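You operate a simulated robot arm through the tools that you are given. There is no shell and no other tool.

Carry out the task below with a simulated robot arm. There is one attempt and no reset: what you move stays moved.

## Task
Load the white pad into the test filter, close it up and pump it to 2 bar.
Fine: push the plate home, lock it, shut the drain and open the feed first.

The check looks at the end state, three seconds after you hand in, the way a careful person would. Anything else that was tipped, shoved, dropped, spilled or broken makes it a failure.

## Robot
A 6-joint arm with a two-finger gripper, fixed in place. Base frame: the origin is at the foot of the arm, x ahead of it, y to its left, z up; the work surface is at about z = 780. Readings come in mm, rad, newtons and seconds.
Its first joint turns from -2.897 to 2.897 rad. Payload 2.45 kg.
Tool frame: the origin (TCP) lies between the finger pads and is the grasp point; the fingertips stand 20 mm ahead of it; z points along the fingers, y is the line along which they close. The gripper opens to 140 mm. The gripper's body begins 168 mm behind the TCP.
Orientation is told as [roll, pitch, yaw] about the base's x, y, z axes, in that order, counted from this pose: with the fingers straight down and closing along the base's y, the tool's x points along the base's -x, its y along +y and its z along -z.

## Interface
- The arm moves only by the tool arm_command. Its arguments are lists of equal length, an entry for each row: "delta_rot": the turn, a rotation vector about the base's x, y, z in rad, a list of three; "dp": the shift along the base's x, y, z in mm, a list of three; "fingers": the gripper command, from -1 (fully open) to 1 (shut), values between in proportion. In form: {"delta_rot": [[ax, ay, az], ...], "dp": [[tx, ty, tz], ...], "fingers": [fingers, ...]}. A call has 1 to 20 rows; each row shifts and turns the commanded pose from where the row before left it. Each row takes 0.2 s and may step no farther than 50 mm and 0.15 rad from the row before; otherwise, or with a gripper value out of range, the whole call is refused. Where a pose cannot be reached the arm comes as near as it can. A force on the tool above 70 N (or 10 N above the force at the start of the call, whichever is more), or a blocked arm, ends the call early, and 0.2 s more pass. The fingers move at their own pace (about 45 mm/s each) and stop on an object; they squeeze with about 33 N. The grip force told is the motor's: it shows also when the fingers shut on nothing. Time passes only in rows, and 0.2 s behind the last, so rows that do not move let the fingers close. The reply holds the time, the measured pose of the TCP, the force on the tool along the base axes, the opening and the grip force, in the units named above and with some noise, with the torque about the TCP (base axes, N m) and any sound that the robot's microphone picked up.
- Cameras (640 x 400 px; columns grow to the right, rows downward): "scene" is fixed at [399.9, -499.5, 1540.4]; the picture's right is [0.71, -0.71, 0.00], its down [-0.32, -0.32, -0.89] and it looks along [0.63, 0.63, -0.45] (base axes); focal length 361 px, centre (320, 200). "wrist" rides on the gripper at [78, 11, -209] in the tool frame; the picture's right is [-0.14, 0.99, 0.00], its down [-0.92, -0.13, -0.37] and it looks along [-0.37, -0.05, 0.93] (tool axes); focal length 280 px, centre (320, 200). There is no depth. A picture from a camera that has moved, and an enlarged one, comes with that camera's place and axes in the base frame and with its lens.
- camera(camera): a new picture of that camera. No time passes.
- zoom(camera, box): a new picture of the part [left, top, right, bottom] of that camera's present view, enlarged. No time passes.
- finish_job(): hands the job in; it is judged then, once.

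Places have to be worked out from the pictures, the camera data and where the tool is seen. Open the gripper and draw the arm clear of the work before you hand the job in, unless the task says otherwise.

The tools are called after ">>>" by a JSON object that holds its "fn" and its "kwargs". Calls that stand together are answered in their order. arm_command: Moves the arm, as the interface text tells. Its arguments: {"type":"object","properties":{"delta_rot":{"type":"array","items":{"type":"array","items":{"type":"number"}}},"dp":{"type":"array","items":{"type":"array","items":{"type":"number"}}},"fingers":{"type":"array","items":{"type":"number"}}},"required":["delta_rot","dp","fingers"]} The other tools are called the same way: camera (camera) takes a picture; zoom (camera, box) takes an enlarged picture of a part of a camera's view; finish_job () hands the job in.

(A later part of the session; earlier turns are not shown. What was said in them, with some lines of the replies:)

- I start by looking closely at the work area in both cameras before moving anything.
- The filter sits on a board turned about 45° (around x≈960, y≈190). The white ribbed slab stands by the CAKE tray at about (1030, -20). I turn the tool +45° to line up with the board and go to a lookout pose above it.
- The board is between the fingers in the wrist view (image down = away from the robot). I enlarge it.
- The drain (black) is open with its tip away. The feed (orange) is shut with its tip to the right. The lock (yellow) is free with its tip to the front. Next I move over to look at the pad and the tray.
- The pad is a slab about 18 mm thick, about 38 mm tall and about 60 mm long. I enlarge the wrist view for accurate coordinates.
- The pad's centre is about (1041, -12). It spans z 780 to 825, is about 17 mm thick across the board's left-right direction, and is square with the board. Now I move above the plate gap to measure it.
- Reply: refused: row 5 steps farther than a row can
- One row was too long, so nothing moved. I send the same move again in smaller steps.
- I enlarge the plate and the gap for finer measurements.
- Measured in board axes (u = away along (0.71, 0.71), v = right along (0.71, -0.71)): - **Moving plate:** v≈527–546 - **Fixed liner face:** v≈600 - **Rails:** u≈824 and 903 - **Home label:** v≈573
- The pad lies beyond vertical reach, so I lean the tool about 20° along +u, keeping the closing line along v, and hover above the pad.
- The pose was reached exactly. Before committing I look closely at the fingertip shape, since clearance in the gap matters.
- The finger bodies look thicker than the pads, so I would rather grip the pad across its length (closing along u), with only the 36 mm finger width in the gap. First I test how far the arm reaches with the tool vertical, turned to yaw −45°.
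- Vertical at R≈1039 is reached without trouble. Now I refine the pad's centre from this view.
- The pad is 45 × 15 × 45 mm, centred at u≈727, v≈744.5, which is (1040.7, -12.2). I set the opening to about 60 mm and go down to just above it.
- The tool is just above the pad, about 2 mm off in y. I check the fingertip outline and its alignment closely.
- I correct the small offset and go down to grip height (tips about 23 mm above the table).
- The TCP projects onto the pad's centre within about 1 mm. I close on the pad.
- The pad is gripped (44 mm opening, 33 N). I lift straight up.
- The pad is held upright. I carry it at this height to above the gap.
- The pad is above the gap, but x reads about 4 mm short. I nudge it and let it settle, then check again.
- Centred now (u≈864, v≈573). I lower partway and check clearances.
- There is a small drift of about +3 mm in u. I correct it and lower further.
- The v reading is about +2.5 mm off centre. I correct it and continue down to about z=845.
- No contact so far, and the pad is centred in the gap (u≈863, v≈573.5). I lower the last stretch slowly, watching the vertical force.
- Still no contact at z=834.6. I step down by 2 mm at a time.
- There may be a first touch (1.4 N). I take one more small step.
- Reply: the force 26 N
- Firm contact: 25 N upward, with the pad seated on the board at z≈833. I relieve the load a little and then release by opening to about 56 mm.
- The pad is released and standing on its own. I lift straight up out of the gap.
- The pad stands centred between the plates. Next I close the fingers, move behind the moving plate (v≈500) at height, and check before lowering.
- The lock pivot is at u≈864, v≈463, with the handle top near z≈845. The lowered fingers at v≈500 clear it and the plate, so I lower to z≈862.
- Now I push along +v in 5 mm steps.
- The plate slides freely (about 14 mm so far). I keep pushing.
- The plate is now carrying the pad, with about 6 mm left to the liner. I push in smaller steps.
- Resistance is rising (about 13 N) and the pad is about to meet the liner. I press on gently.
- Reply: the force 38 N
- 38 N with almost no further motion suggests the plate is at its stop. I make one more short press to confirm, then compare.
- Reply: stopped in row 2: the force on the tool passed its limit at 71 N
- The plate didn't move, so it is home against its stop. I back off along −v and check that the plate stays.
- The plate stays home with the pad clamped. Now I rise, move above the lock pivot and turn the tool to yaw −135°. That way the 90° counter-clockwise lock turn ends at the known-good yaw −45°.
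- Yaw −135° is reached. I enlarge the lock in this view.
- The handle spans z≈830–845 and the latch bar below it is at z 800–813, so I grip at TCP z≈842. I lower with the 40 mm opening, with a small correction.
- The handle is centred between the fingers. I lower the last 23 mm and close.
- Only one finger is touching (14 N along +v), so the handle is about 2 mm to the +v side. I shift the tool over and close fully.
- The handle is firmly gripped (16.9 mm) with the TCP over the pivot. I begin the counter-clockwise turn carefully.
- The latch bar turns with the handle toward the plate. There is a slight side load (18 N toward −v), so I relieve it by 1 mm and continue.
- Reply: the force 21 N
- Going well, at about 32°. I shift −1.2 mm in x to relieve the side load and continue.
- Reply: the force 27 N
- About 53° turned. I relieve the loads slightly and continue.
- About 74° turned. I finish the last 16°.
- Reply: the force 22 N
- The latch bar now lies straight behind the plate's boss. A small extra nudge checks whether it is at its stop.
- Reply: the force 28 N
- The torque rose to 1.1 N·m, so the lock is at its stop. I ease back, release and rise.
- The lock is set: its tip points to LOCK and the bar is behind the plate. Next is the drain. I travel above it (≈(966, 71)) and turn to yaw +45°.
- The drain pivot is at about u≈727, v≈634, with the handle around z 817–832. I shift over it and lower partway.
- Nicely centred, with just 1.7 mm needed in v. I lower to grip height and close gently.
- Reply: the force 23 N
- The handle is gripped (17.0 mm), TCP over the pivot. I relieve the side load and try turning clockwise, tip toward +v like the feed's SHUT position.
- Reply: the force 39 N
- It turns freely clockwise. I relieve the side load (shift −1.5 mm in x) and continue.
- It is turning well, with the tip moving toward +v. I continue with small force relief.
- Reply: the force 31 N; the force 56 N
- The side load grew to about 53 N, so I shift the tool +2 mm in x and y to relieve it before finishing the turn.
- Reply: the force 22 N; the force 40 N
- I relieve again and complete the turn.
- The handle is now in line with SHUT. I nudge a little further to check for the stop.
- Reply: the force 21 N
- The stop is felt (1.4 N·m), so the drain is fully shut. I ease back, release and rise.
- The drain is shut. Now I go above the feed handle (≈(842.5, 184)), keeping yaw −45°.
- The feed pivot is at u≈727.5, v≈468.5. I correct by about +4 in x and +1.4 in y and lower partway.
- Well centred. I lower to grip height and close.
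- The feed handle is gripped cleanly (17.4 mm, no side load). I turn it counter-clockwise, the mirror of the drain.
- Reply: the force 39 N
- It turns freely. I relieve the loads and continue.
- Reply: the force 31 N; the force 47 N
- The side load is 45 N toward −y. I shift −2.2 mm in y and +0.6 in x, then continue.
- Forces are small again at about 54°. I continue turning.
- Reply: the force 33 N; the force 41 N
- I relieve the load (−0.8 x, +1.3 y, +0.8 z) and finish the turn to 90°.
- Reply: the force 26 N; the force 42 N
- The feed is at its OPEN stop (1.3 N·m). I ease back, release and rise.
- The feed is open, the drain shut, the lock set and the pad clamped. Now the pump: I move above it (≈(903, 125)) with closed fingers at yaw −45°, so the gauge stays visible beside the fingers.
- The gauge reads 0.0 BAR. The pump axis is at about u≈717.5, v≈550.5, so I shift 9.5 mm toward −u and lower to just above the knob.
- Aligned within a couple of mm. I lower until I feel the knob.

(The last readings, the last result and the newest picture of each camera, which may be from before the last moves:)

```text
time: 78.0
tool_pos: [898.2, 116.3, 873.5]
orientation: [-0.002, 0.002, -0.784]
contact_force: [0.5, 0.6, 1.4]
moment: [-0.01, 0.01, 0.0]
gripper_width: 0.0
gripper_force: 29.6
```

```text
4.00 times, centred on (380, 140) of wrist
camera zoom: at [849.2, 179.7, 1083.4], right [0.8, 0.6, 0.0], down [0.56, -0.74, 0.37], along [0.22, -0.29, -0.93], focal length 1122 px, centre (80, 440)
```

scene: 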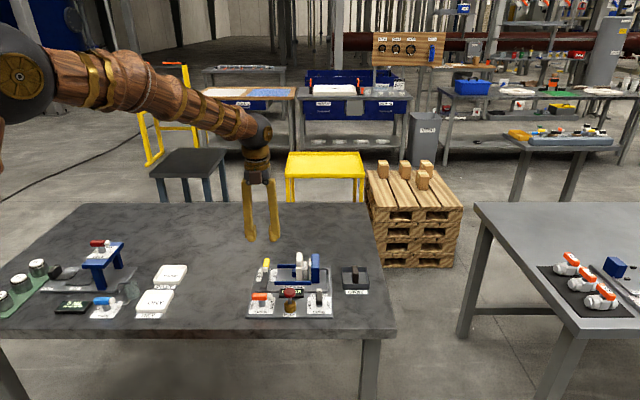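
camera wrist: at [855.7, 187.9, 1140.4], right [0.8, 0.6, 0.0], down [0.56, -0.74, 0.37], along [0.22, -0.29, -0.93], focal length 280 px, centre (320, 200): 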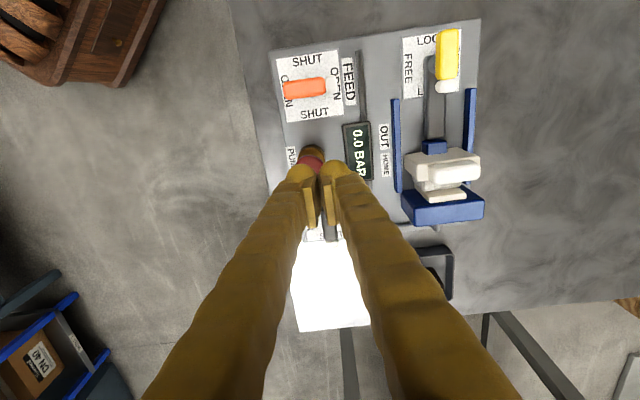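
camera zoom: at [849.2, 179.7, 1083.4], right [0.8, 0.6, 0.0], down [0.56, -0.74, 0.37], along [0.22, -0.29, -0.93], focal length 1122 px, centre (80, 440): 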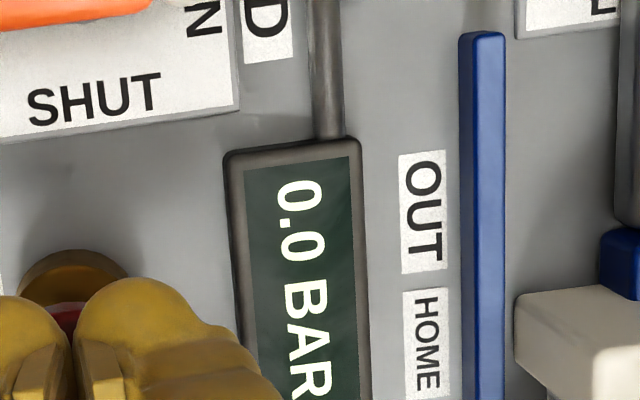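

Near contact. I press further in steps, reading the force.

>>> {"fn": "arm_command", "kwargs": {"delta_rot": [[0, 0, 0], [0, 0, 0]], "dp": [[0, 0, -4], [0, 0, 0]], "fingers": [1, 1]}}

>>> {"fn": "arm_command", "kwargs": {"delta_rot": [[0, 0, 0], [0, 0, 0]], "dp": [[0, 0, -4], [0, 0, 0]], "fingers": [1, 1]}}

>>> {"fn": "zoom", "kwargs": {"camera": "wrist", "box": [330, 70, 450, 190]}}

>>> {"fn": "zoom", "kwargs": {"camera": "scene", "box": [265, 245, 325, 325]}}

```text
time: 78.6
tool_pos: [897.5, 115.4, 870.9]
orientation: [-0.002, 0.001, -0.784]
contact_force: [0.3, 0.6, 2.8]
moment: [-0.02, 0.01, -0.01]
gripper_width: 5.9
gripper_force: 29.2
```

```text
time: 79.2
tool_pos: [897.4, 115.3, 866.0]
orientation: [-0.003, 0.001, -0.785]
contact_force: [-0.5, 2.4, 3.4]
moment: [0.02, 0.03, -0.03]
gripper_width: 5.9
gripper_force: 29.5
```

```text
3.33 times, centred on (390, 130) of wrist
camera zoom: at [849.6, 179.5, 1075.8], right [0.8, 0.6, 0.0], down [0.56, -0.74, 0.37], along [0.22, -0.29, -0.93], focal length 935 px, centre (87, 433)
```

zoom: 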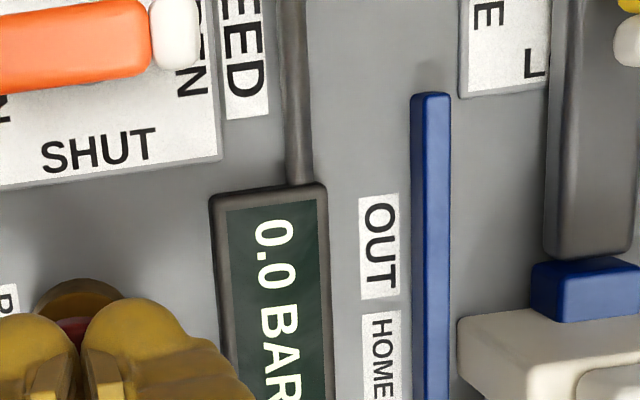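

```text
5.00 times, centred on (295, 285) of scene
camera zoom: at [399.9, -499.5, 1540.4], right [0.71, -0.71, 0.0], down [-0.32, -0.32, -0.89], along [0.63, 0.63, -0.45], focal length 1803 px, centre (445, -225)
```

zoom: 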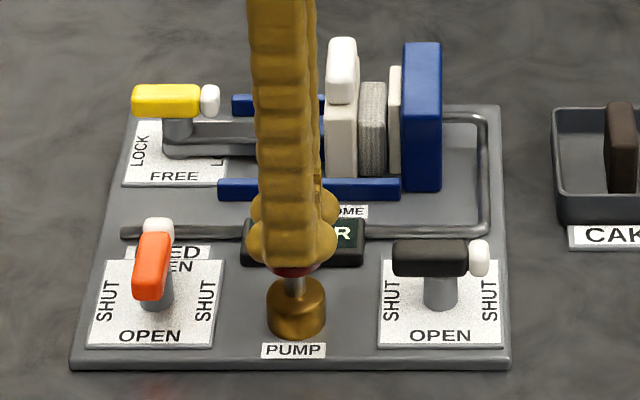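

The knob is moving down with a light spring (≈3 N). I continue to the bottom of the stroke.

>>> {"fn": "arm_command", "kwargs": {"delta_rot": [[0, 0, 0], [0, 0, 0], [0, 0, 0]], "dp": [[0, 0, -4], [0, 0, -3], [0, 0, 0]], "fingers": [1, 1, 1]}}

>>> {"fn": "zoom", "kwargs": {"camera": "wrist", "box": [330, 70, 450, 190]}}

>>> {"fn": "zoom", "kwargs": {"camera": "scene", "box": [265, 245, 325, 325]}}

```text
time: 80.0
tool_pos: [898.2, 116.7, 859.5]
orientation: [-0.001, -0.001, -0.783]
contact_force: [-2.4, -1.5, 5.0]
moment: [-0.04, 0.05, -0.01]
gripper_width: 5.9
gripper_force: 29.9
```

```text
3.33 times, centred on (390, 130) of wrist
camera zoom: at [849.9, 179.6, 1068.1], right [0.8, 0.6, 0.0], down [0.56, -0.74, 0.37], along [0.22, -0.29, -0.93], focal length 935 px, centre (87, 433)
```

zoom: 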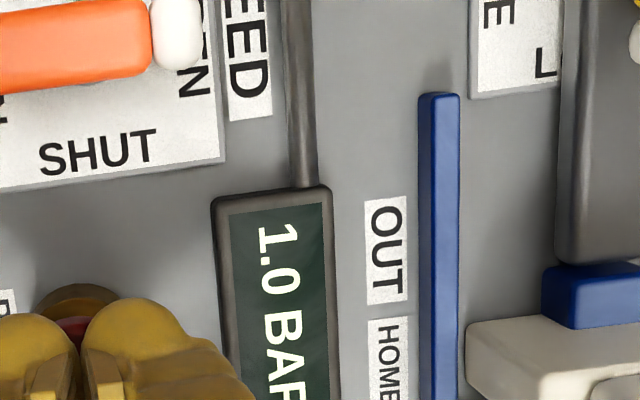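

```text
5.00 times, centred on (295, 285) of scene
camera zoom: at [399.9, -499.5, 1540.4], right [0.71, -0.71, 0.0], down [-0.32, -0.32, -0.89], along [0.63, 0.63, -0.45], focal length 1803 px, centre (445, -225)
```

zoom: 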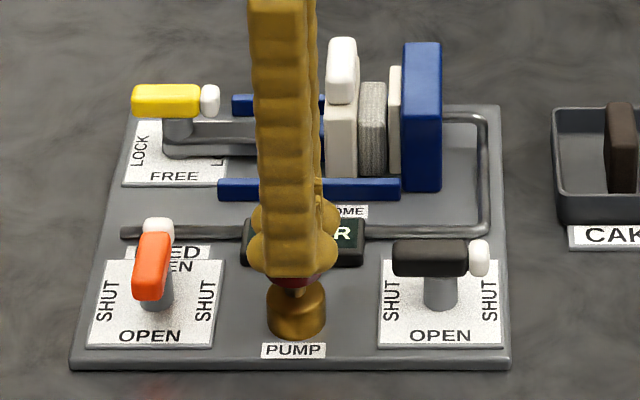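

The gauge reads 1.0 BAR, so one stroke gives 1 bar. I rise fully off the knob so it springs back, and check.

>>> {"fn": "arm_command", "kwargs": {"delta_rot": [[0, 0, 0], [0, 0, 0], [0, 0, 0], [0, 0, 0]], "dp": [[0, 0, 10], [0, 0, 10], [0, 0, 6], [0, 0, 0]], "fingers": [1, 1, 1, 1]}}

>>> {"fn": "zoom", "kwargs": {"camera": "wrist", "box": [330, 70, 450, 190]}}

>>> {"fn": "zoom", "kwargs": {"camera": "scene", "box": [265, 245, 325, 325]}}

```text
time: 81.0
tool_pos: [898.9, 115.5, 885.1]
orientation: [-0.004, 0.001, -0.785]
contact_force: [0.5, 0.1, 0.3]
moment: [0.02, 0.01, -0.04]
gripper_width: 0.1
gripper_force: 29.3
```

```text
3.33 times, centred on (390, 130) of wrist
camera zoom: at [849.7, 179.3, 1094.4], right [0.8, 0.6, 0.0], down [0.56, -0.74, 0.37], along [0.22, -0.29, -0.93], focal length 935 px, centre (87, 433)
```

zoom: 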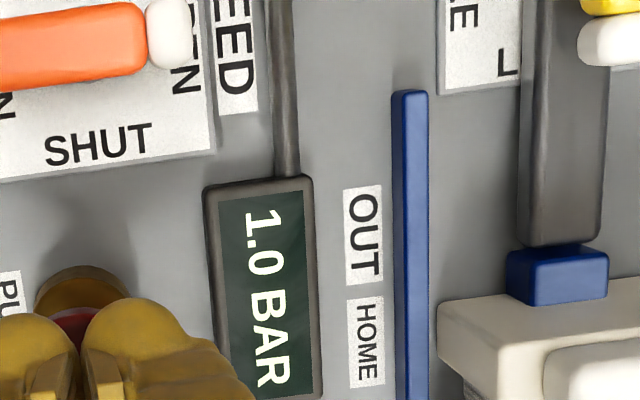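

```text
5.00 times, centred on (295, 285) of scene
camera zoom: at [399.9, -499.5, 1540.4], right [0.71, -0.71, 0.0], down [-0.32, -0.32, -0.89], along [0.63, 0.63, -0.45], focal length 1803 px, centre (445, -225)
```

zoom: 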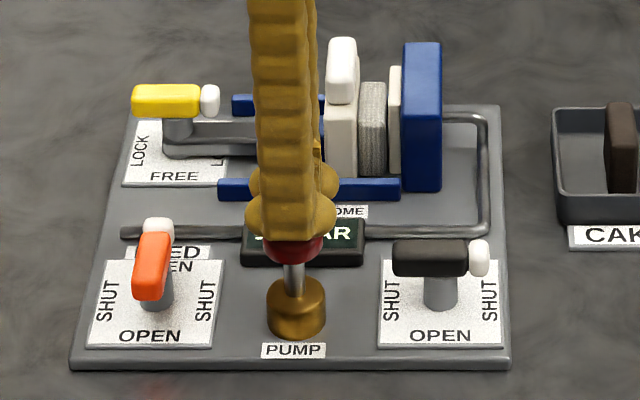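

The pressure holds at 1.0 BAR and the knob has sprung back. I give it one more full stroke.

>>> {"fn": "arm_command", "kwargs": {"delta_rot": [[0, 0, 0], [0, 0, 0], [0, 0, 0], [0, 0, 0]], "dp": [[0, 0, -9], [0, 0, -9], [0, 0, -8], [0, 0, 0]], "fingers": [1, 1, 1, 1]}}

>>> {"fn": "zoom", "kwargs": {"camera": "wrist", "box": [330, 70, 450, 190]}}

```text
time: 82.0
tool_pos: [899.2, 115.8, 858.7]
orientation: [-0.002, 0.001, -0.784]
contact_force: [1.3, -1.4, 6.0]
moment: [-0.06, 0.01, 0.03]
gripper_width: 6.1
gripper_force: 29.4
```

```text
3.33 times, centred on (390, 130) of wrist
camera zoom: at [850.5, 179.6, 1068.1], right [0.8, 0.6, 0.0], down [0.56, -0.74, 0.37], along [0.22, -0.29, -0.93], focal length 935 px, centre (87, 433)
```

zoom: 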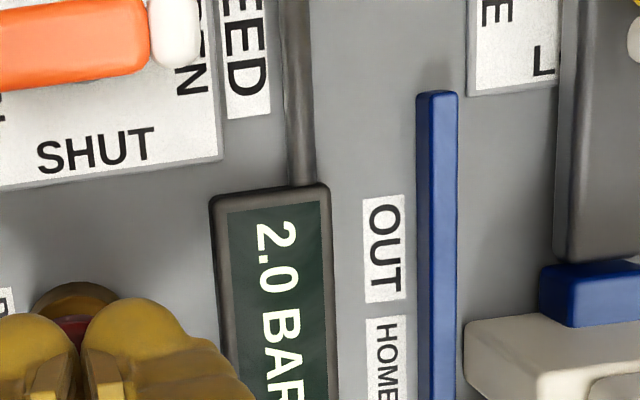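

The gauge reads 2.0 BAR. I rise straight off the knob and draw clear without touching anything else.

>>> {"fn": "arm_command", "kwargs": {"delta_rot": [[0, 0, 0], [0, 0, 0], [0, 0, 0], [0, 0, 0], [0, 0, 0], [0, 0, 0]], "dp": [[0, 0, 15], [0, 0, 30], [0, 0, 40], [0, 0, 45], [0, 0, 45], [0, 0, 0]], "fingers": [1, 1, 1, 1, 1, 1]}}

>>> {"fn": "zoom", "kwargs": {"camera": "wrist", "box": [240, 60, 440, 220]}}

>>> {"fn": "zoom", "kwargs": {"camera": "scene", "box": [240, 235, 390, 325]}}

```text
time: 83.4
tool_pos: [899.0, 117.7, 1035.4]
orientation: [-0.001, 0.001, -0.783]
contact_force: [-0.3, 0.2, 0.5]
moment: [-0.03, 0.01, 0.0]
gripper_width: 0.1
gripper_force: 29.1
```

```text
2.50 times, centred on (340, 140) of wrist
camera zoom: at [851.3, 179.7, 1244.4], right [0.8, 0.6, 0.0], down [0.56, -0.74, 0.37], along [0.22, -0.29, -0.93], focal length 701 px, centre (270, 350)
```

zoom: 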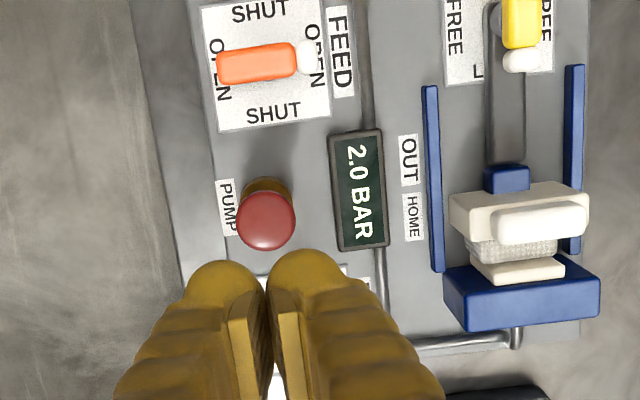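

```text
4.27 times, centred on (315, 280) of scene
camera zoom: at [399.9, -499.5, 1540.4], right [0.71, -0.71, 0.0], down [-0.32, -0.32, -0.89], along [0.63, 0.63, -0.45], focal length 1539 px, centre (341, -141)
```

zoom: 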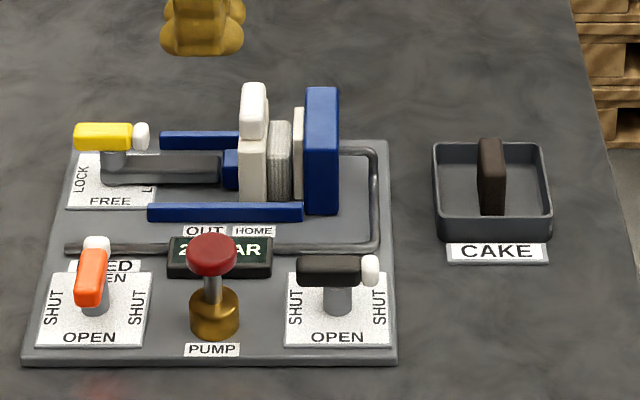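

All states look right and the gauge holds 2.0 BAR. I open the gripper and draw the arm back, up and clear.

>>> {"fn": "arm_command", "kwargs": {"delta_rot": [[0, 0, 0], [0, 0, 0], [0, 0, 0], [0, 0, 0], [0, 0, 0], [0, 0, 0], [0, 0, 0]], "dp": [[0, 0, 45], [0, 0, 45], [-25, 15, 30], [-40, 20, 0], [-40, 20, 0], [-40, 20, 0], [0, 0, 0]], "fingers": [1, 1, 0, -1, -1, -1, -1]}}

>>> {"fn": "camera", "kwargs": {"camera": "scene"}}

>>> {"fn": "camera", "kwargs": {"camera": "wrist"}}

>>> {"fn": "zoom", "kwargs": {"camera": "scene", "box": [240, 240, 380, 325]}}

```text
time: 85.0
tool_pos: [751.8, 190.9, 1157.0]
orientation: [-0.002, 0.002, -0.782]
contact_force: [-0.1, -0.3, 0.5]
moment: [0.04, 0.01, -0.02]
gripper_width: 104.4
gripper_force: 0.0
```

```text
taken
```

scene: 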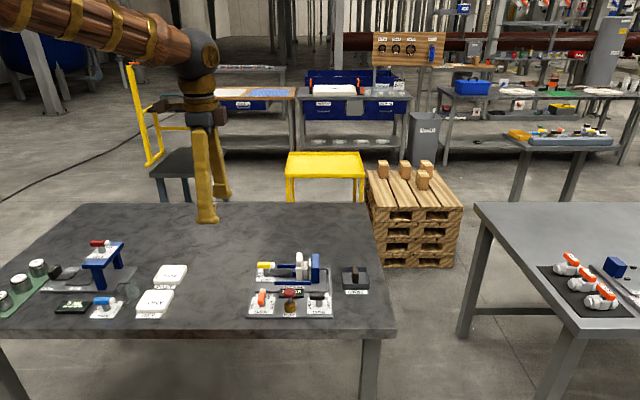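

```text
taken
camera wrist: at [703.4, 255.1, 1364.9], right [0.8, 0.6, 0.0], down [0.56, -0.74, 0.37], along [0.22, -0.29, -0.93], focal length 280 px, centre (320, 200)
```

wrist: 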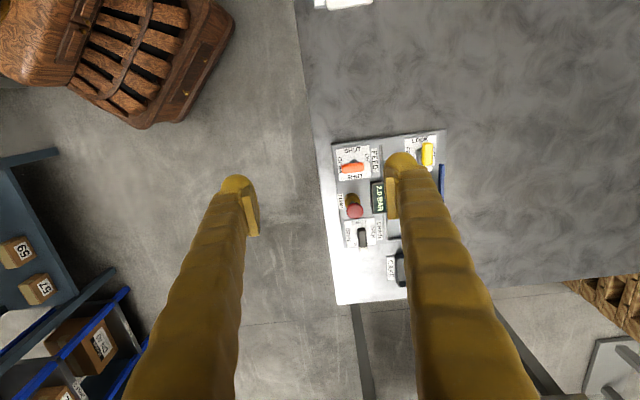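

```text
4.57 times, centred on (310, 282) of scene
camera zoom: at [399.9, -499.5, 1540.4], right [0.71, -0.71, 0.0], down [-0.32, -0.32, -0.89], along [0.63, 0.63, -0.45], focal length 1649 px, centre (366, -177)
```

zoom: 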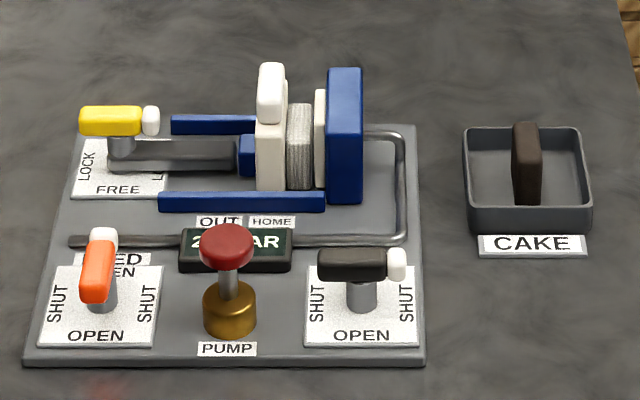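

The arm is clear. I wait a couple of seconds and check the gauge once more for any drop.

>>> {"fn": "arm_command", "kwargs": {"delta_rot": [[0, 0, 0], [0, 0, 0], [0, 0, 0], [0, 0, 0], [0, 0, 0], [0, 0, 0], [0, 0, 0], [0, 0, 0], [0, 0, 0], [0, 0, 0], [0, 0, 0], [0, 0, 0], [0, 0, 0], [0, 0, 0], [0, 0, 0]], "dp": [[0, 0, 0], [0, 0, 0], [0, 0, 0], [0, 0, 0], [0, 0, 0], [0, 0, 0], [0, 0, 0], [0, 0, 0], [0, 0, 0], [0, 0, 0], [0, 0, 0], [0, 0, 0], [0, 0, 0], [0, 0, 0], [0, 0, 0]], "fingers": [-1, -1, -1, -1, -1, -1, -1, -1, -1, -1, -1, -1, -1, -1, -1]}}

>>> {"fn": "zoom", "kwargs": {"camera": "wrist", "box": [330, 125, 450, 255]}}

>>> {"fn": "zoom", "kwargs": {"camera": "scene", "box": [240, 240, 380, 325]}}

```text
time: 88.2
tool_pos: [752.0, 191.4, 1156.3]
orientation: [-0.003, 0.002, -0.783]
contact_force: [1.4, -0.9, 0.3]
moment: [0.0, 0.03, 0.02]
gripper_width: 139.8
gripper_force: 0.1
```

```text
3.08 times, centred on (390, 190) of wrist
camera zoom: at [703.6, 254.9, 1365.0], right [0.8, 0.6, 0.0], down [0.56, -0.74, 0.37], along [0.22, -0.29, -0.93], focal length 863 px, centre (105, 231)
```

zoom: 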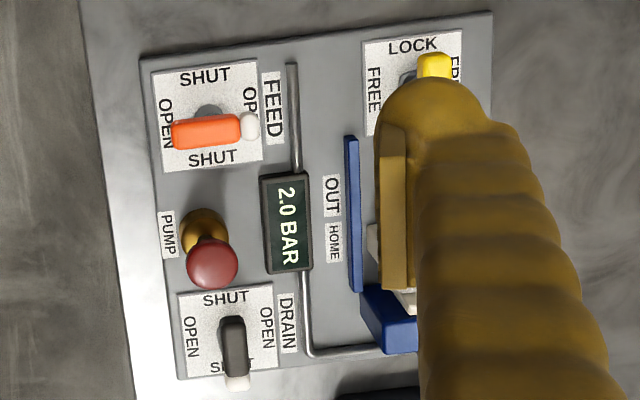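

```text
4.57 times, centred on (310, 282) of scene
camera zoom: at [399.9, -499.5, 1540.4], right [0.71, -0.71, 0.0], down [-0.32, -0.32, -0.89], along [0.63, 0.63, -0.45], focal length 1649 px, centre (366, -177)
```

zoom: 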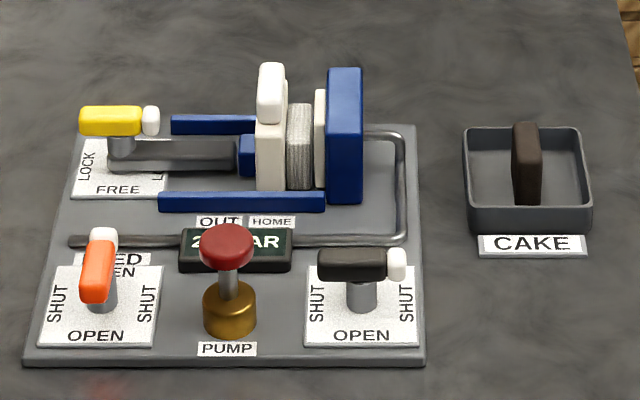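

The gauge is steady at 2.0 BAR, the pad is clamped with the plate home and locked, the drain is shut, the feed is open, and the gripper is open and clear. I hand the job in.

>>> {"fn": "finish_job", "kwargs": {}}

```text
The job is handed in.
```

The white pad is in the test filter and the gauge read a steady 2.0 BAR when I handed the job in. I don't have the check's result yet.

- **Pad:** it stands between the two plates, clamped against the fixed plate's liner.
- **Plate:** I pushed it until it hit a hard stop at HOME.
- **Lock, drain and feed:** the lock is on, the drain is shut and the feed is open. I turned each one until I felt its end stop.
- **Pump:** two strokes, 1 bar each. The pressure had not dropped when I checked again a few seconds later.

In the last pictures nothing else looked tipped or moved. The gripper is open and the arm is clear of the work.
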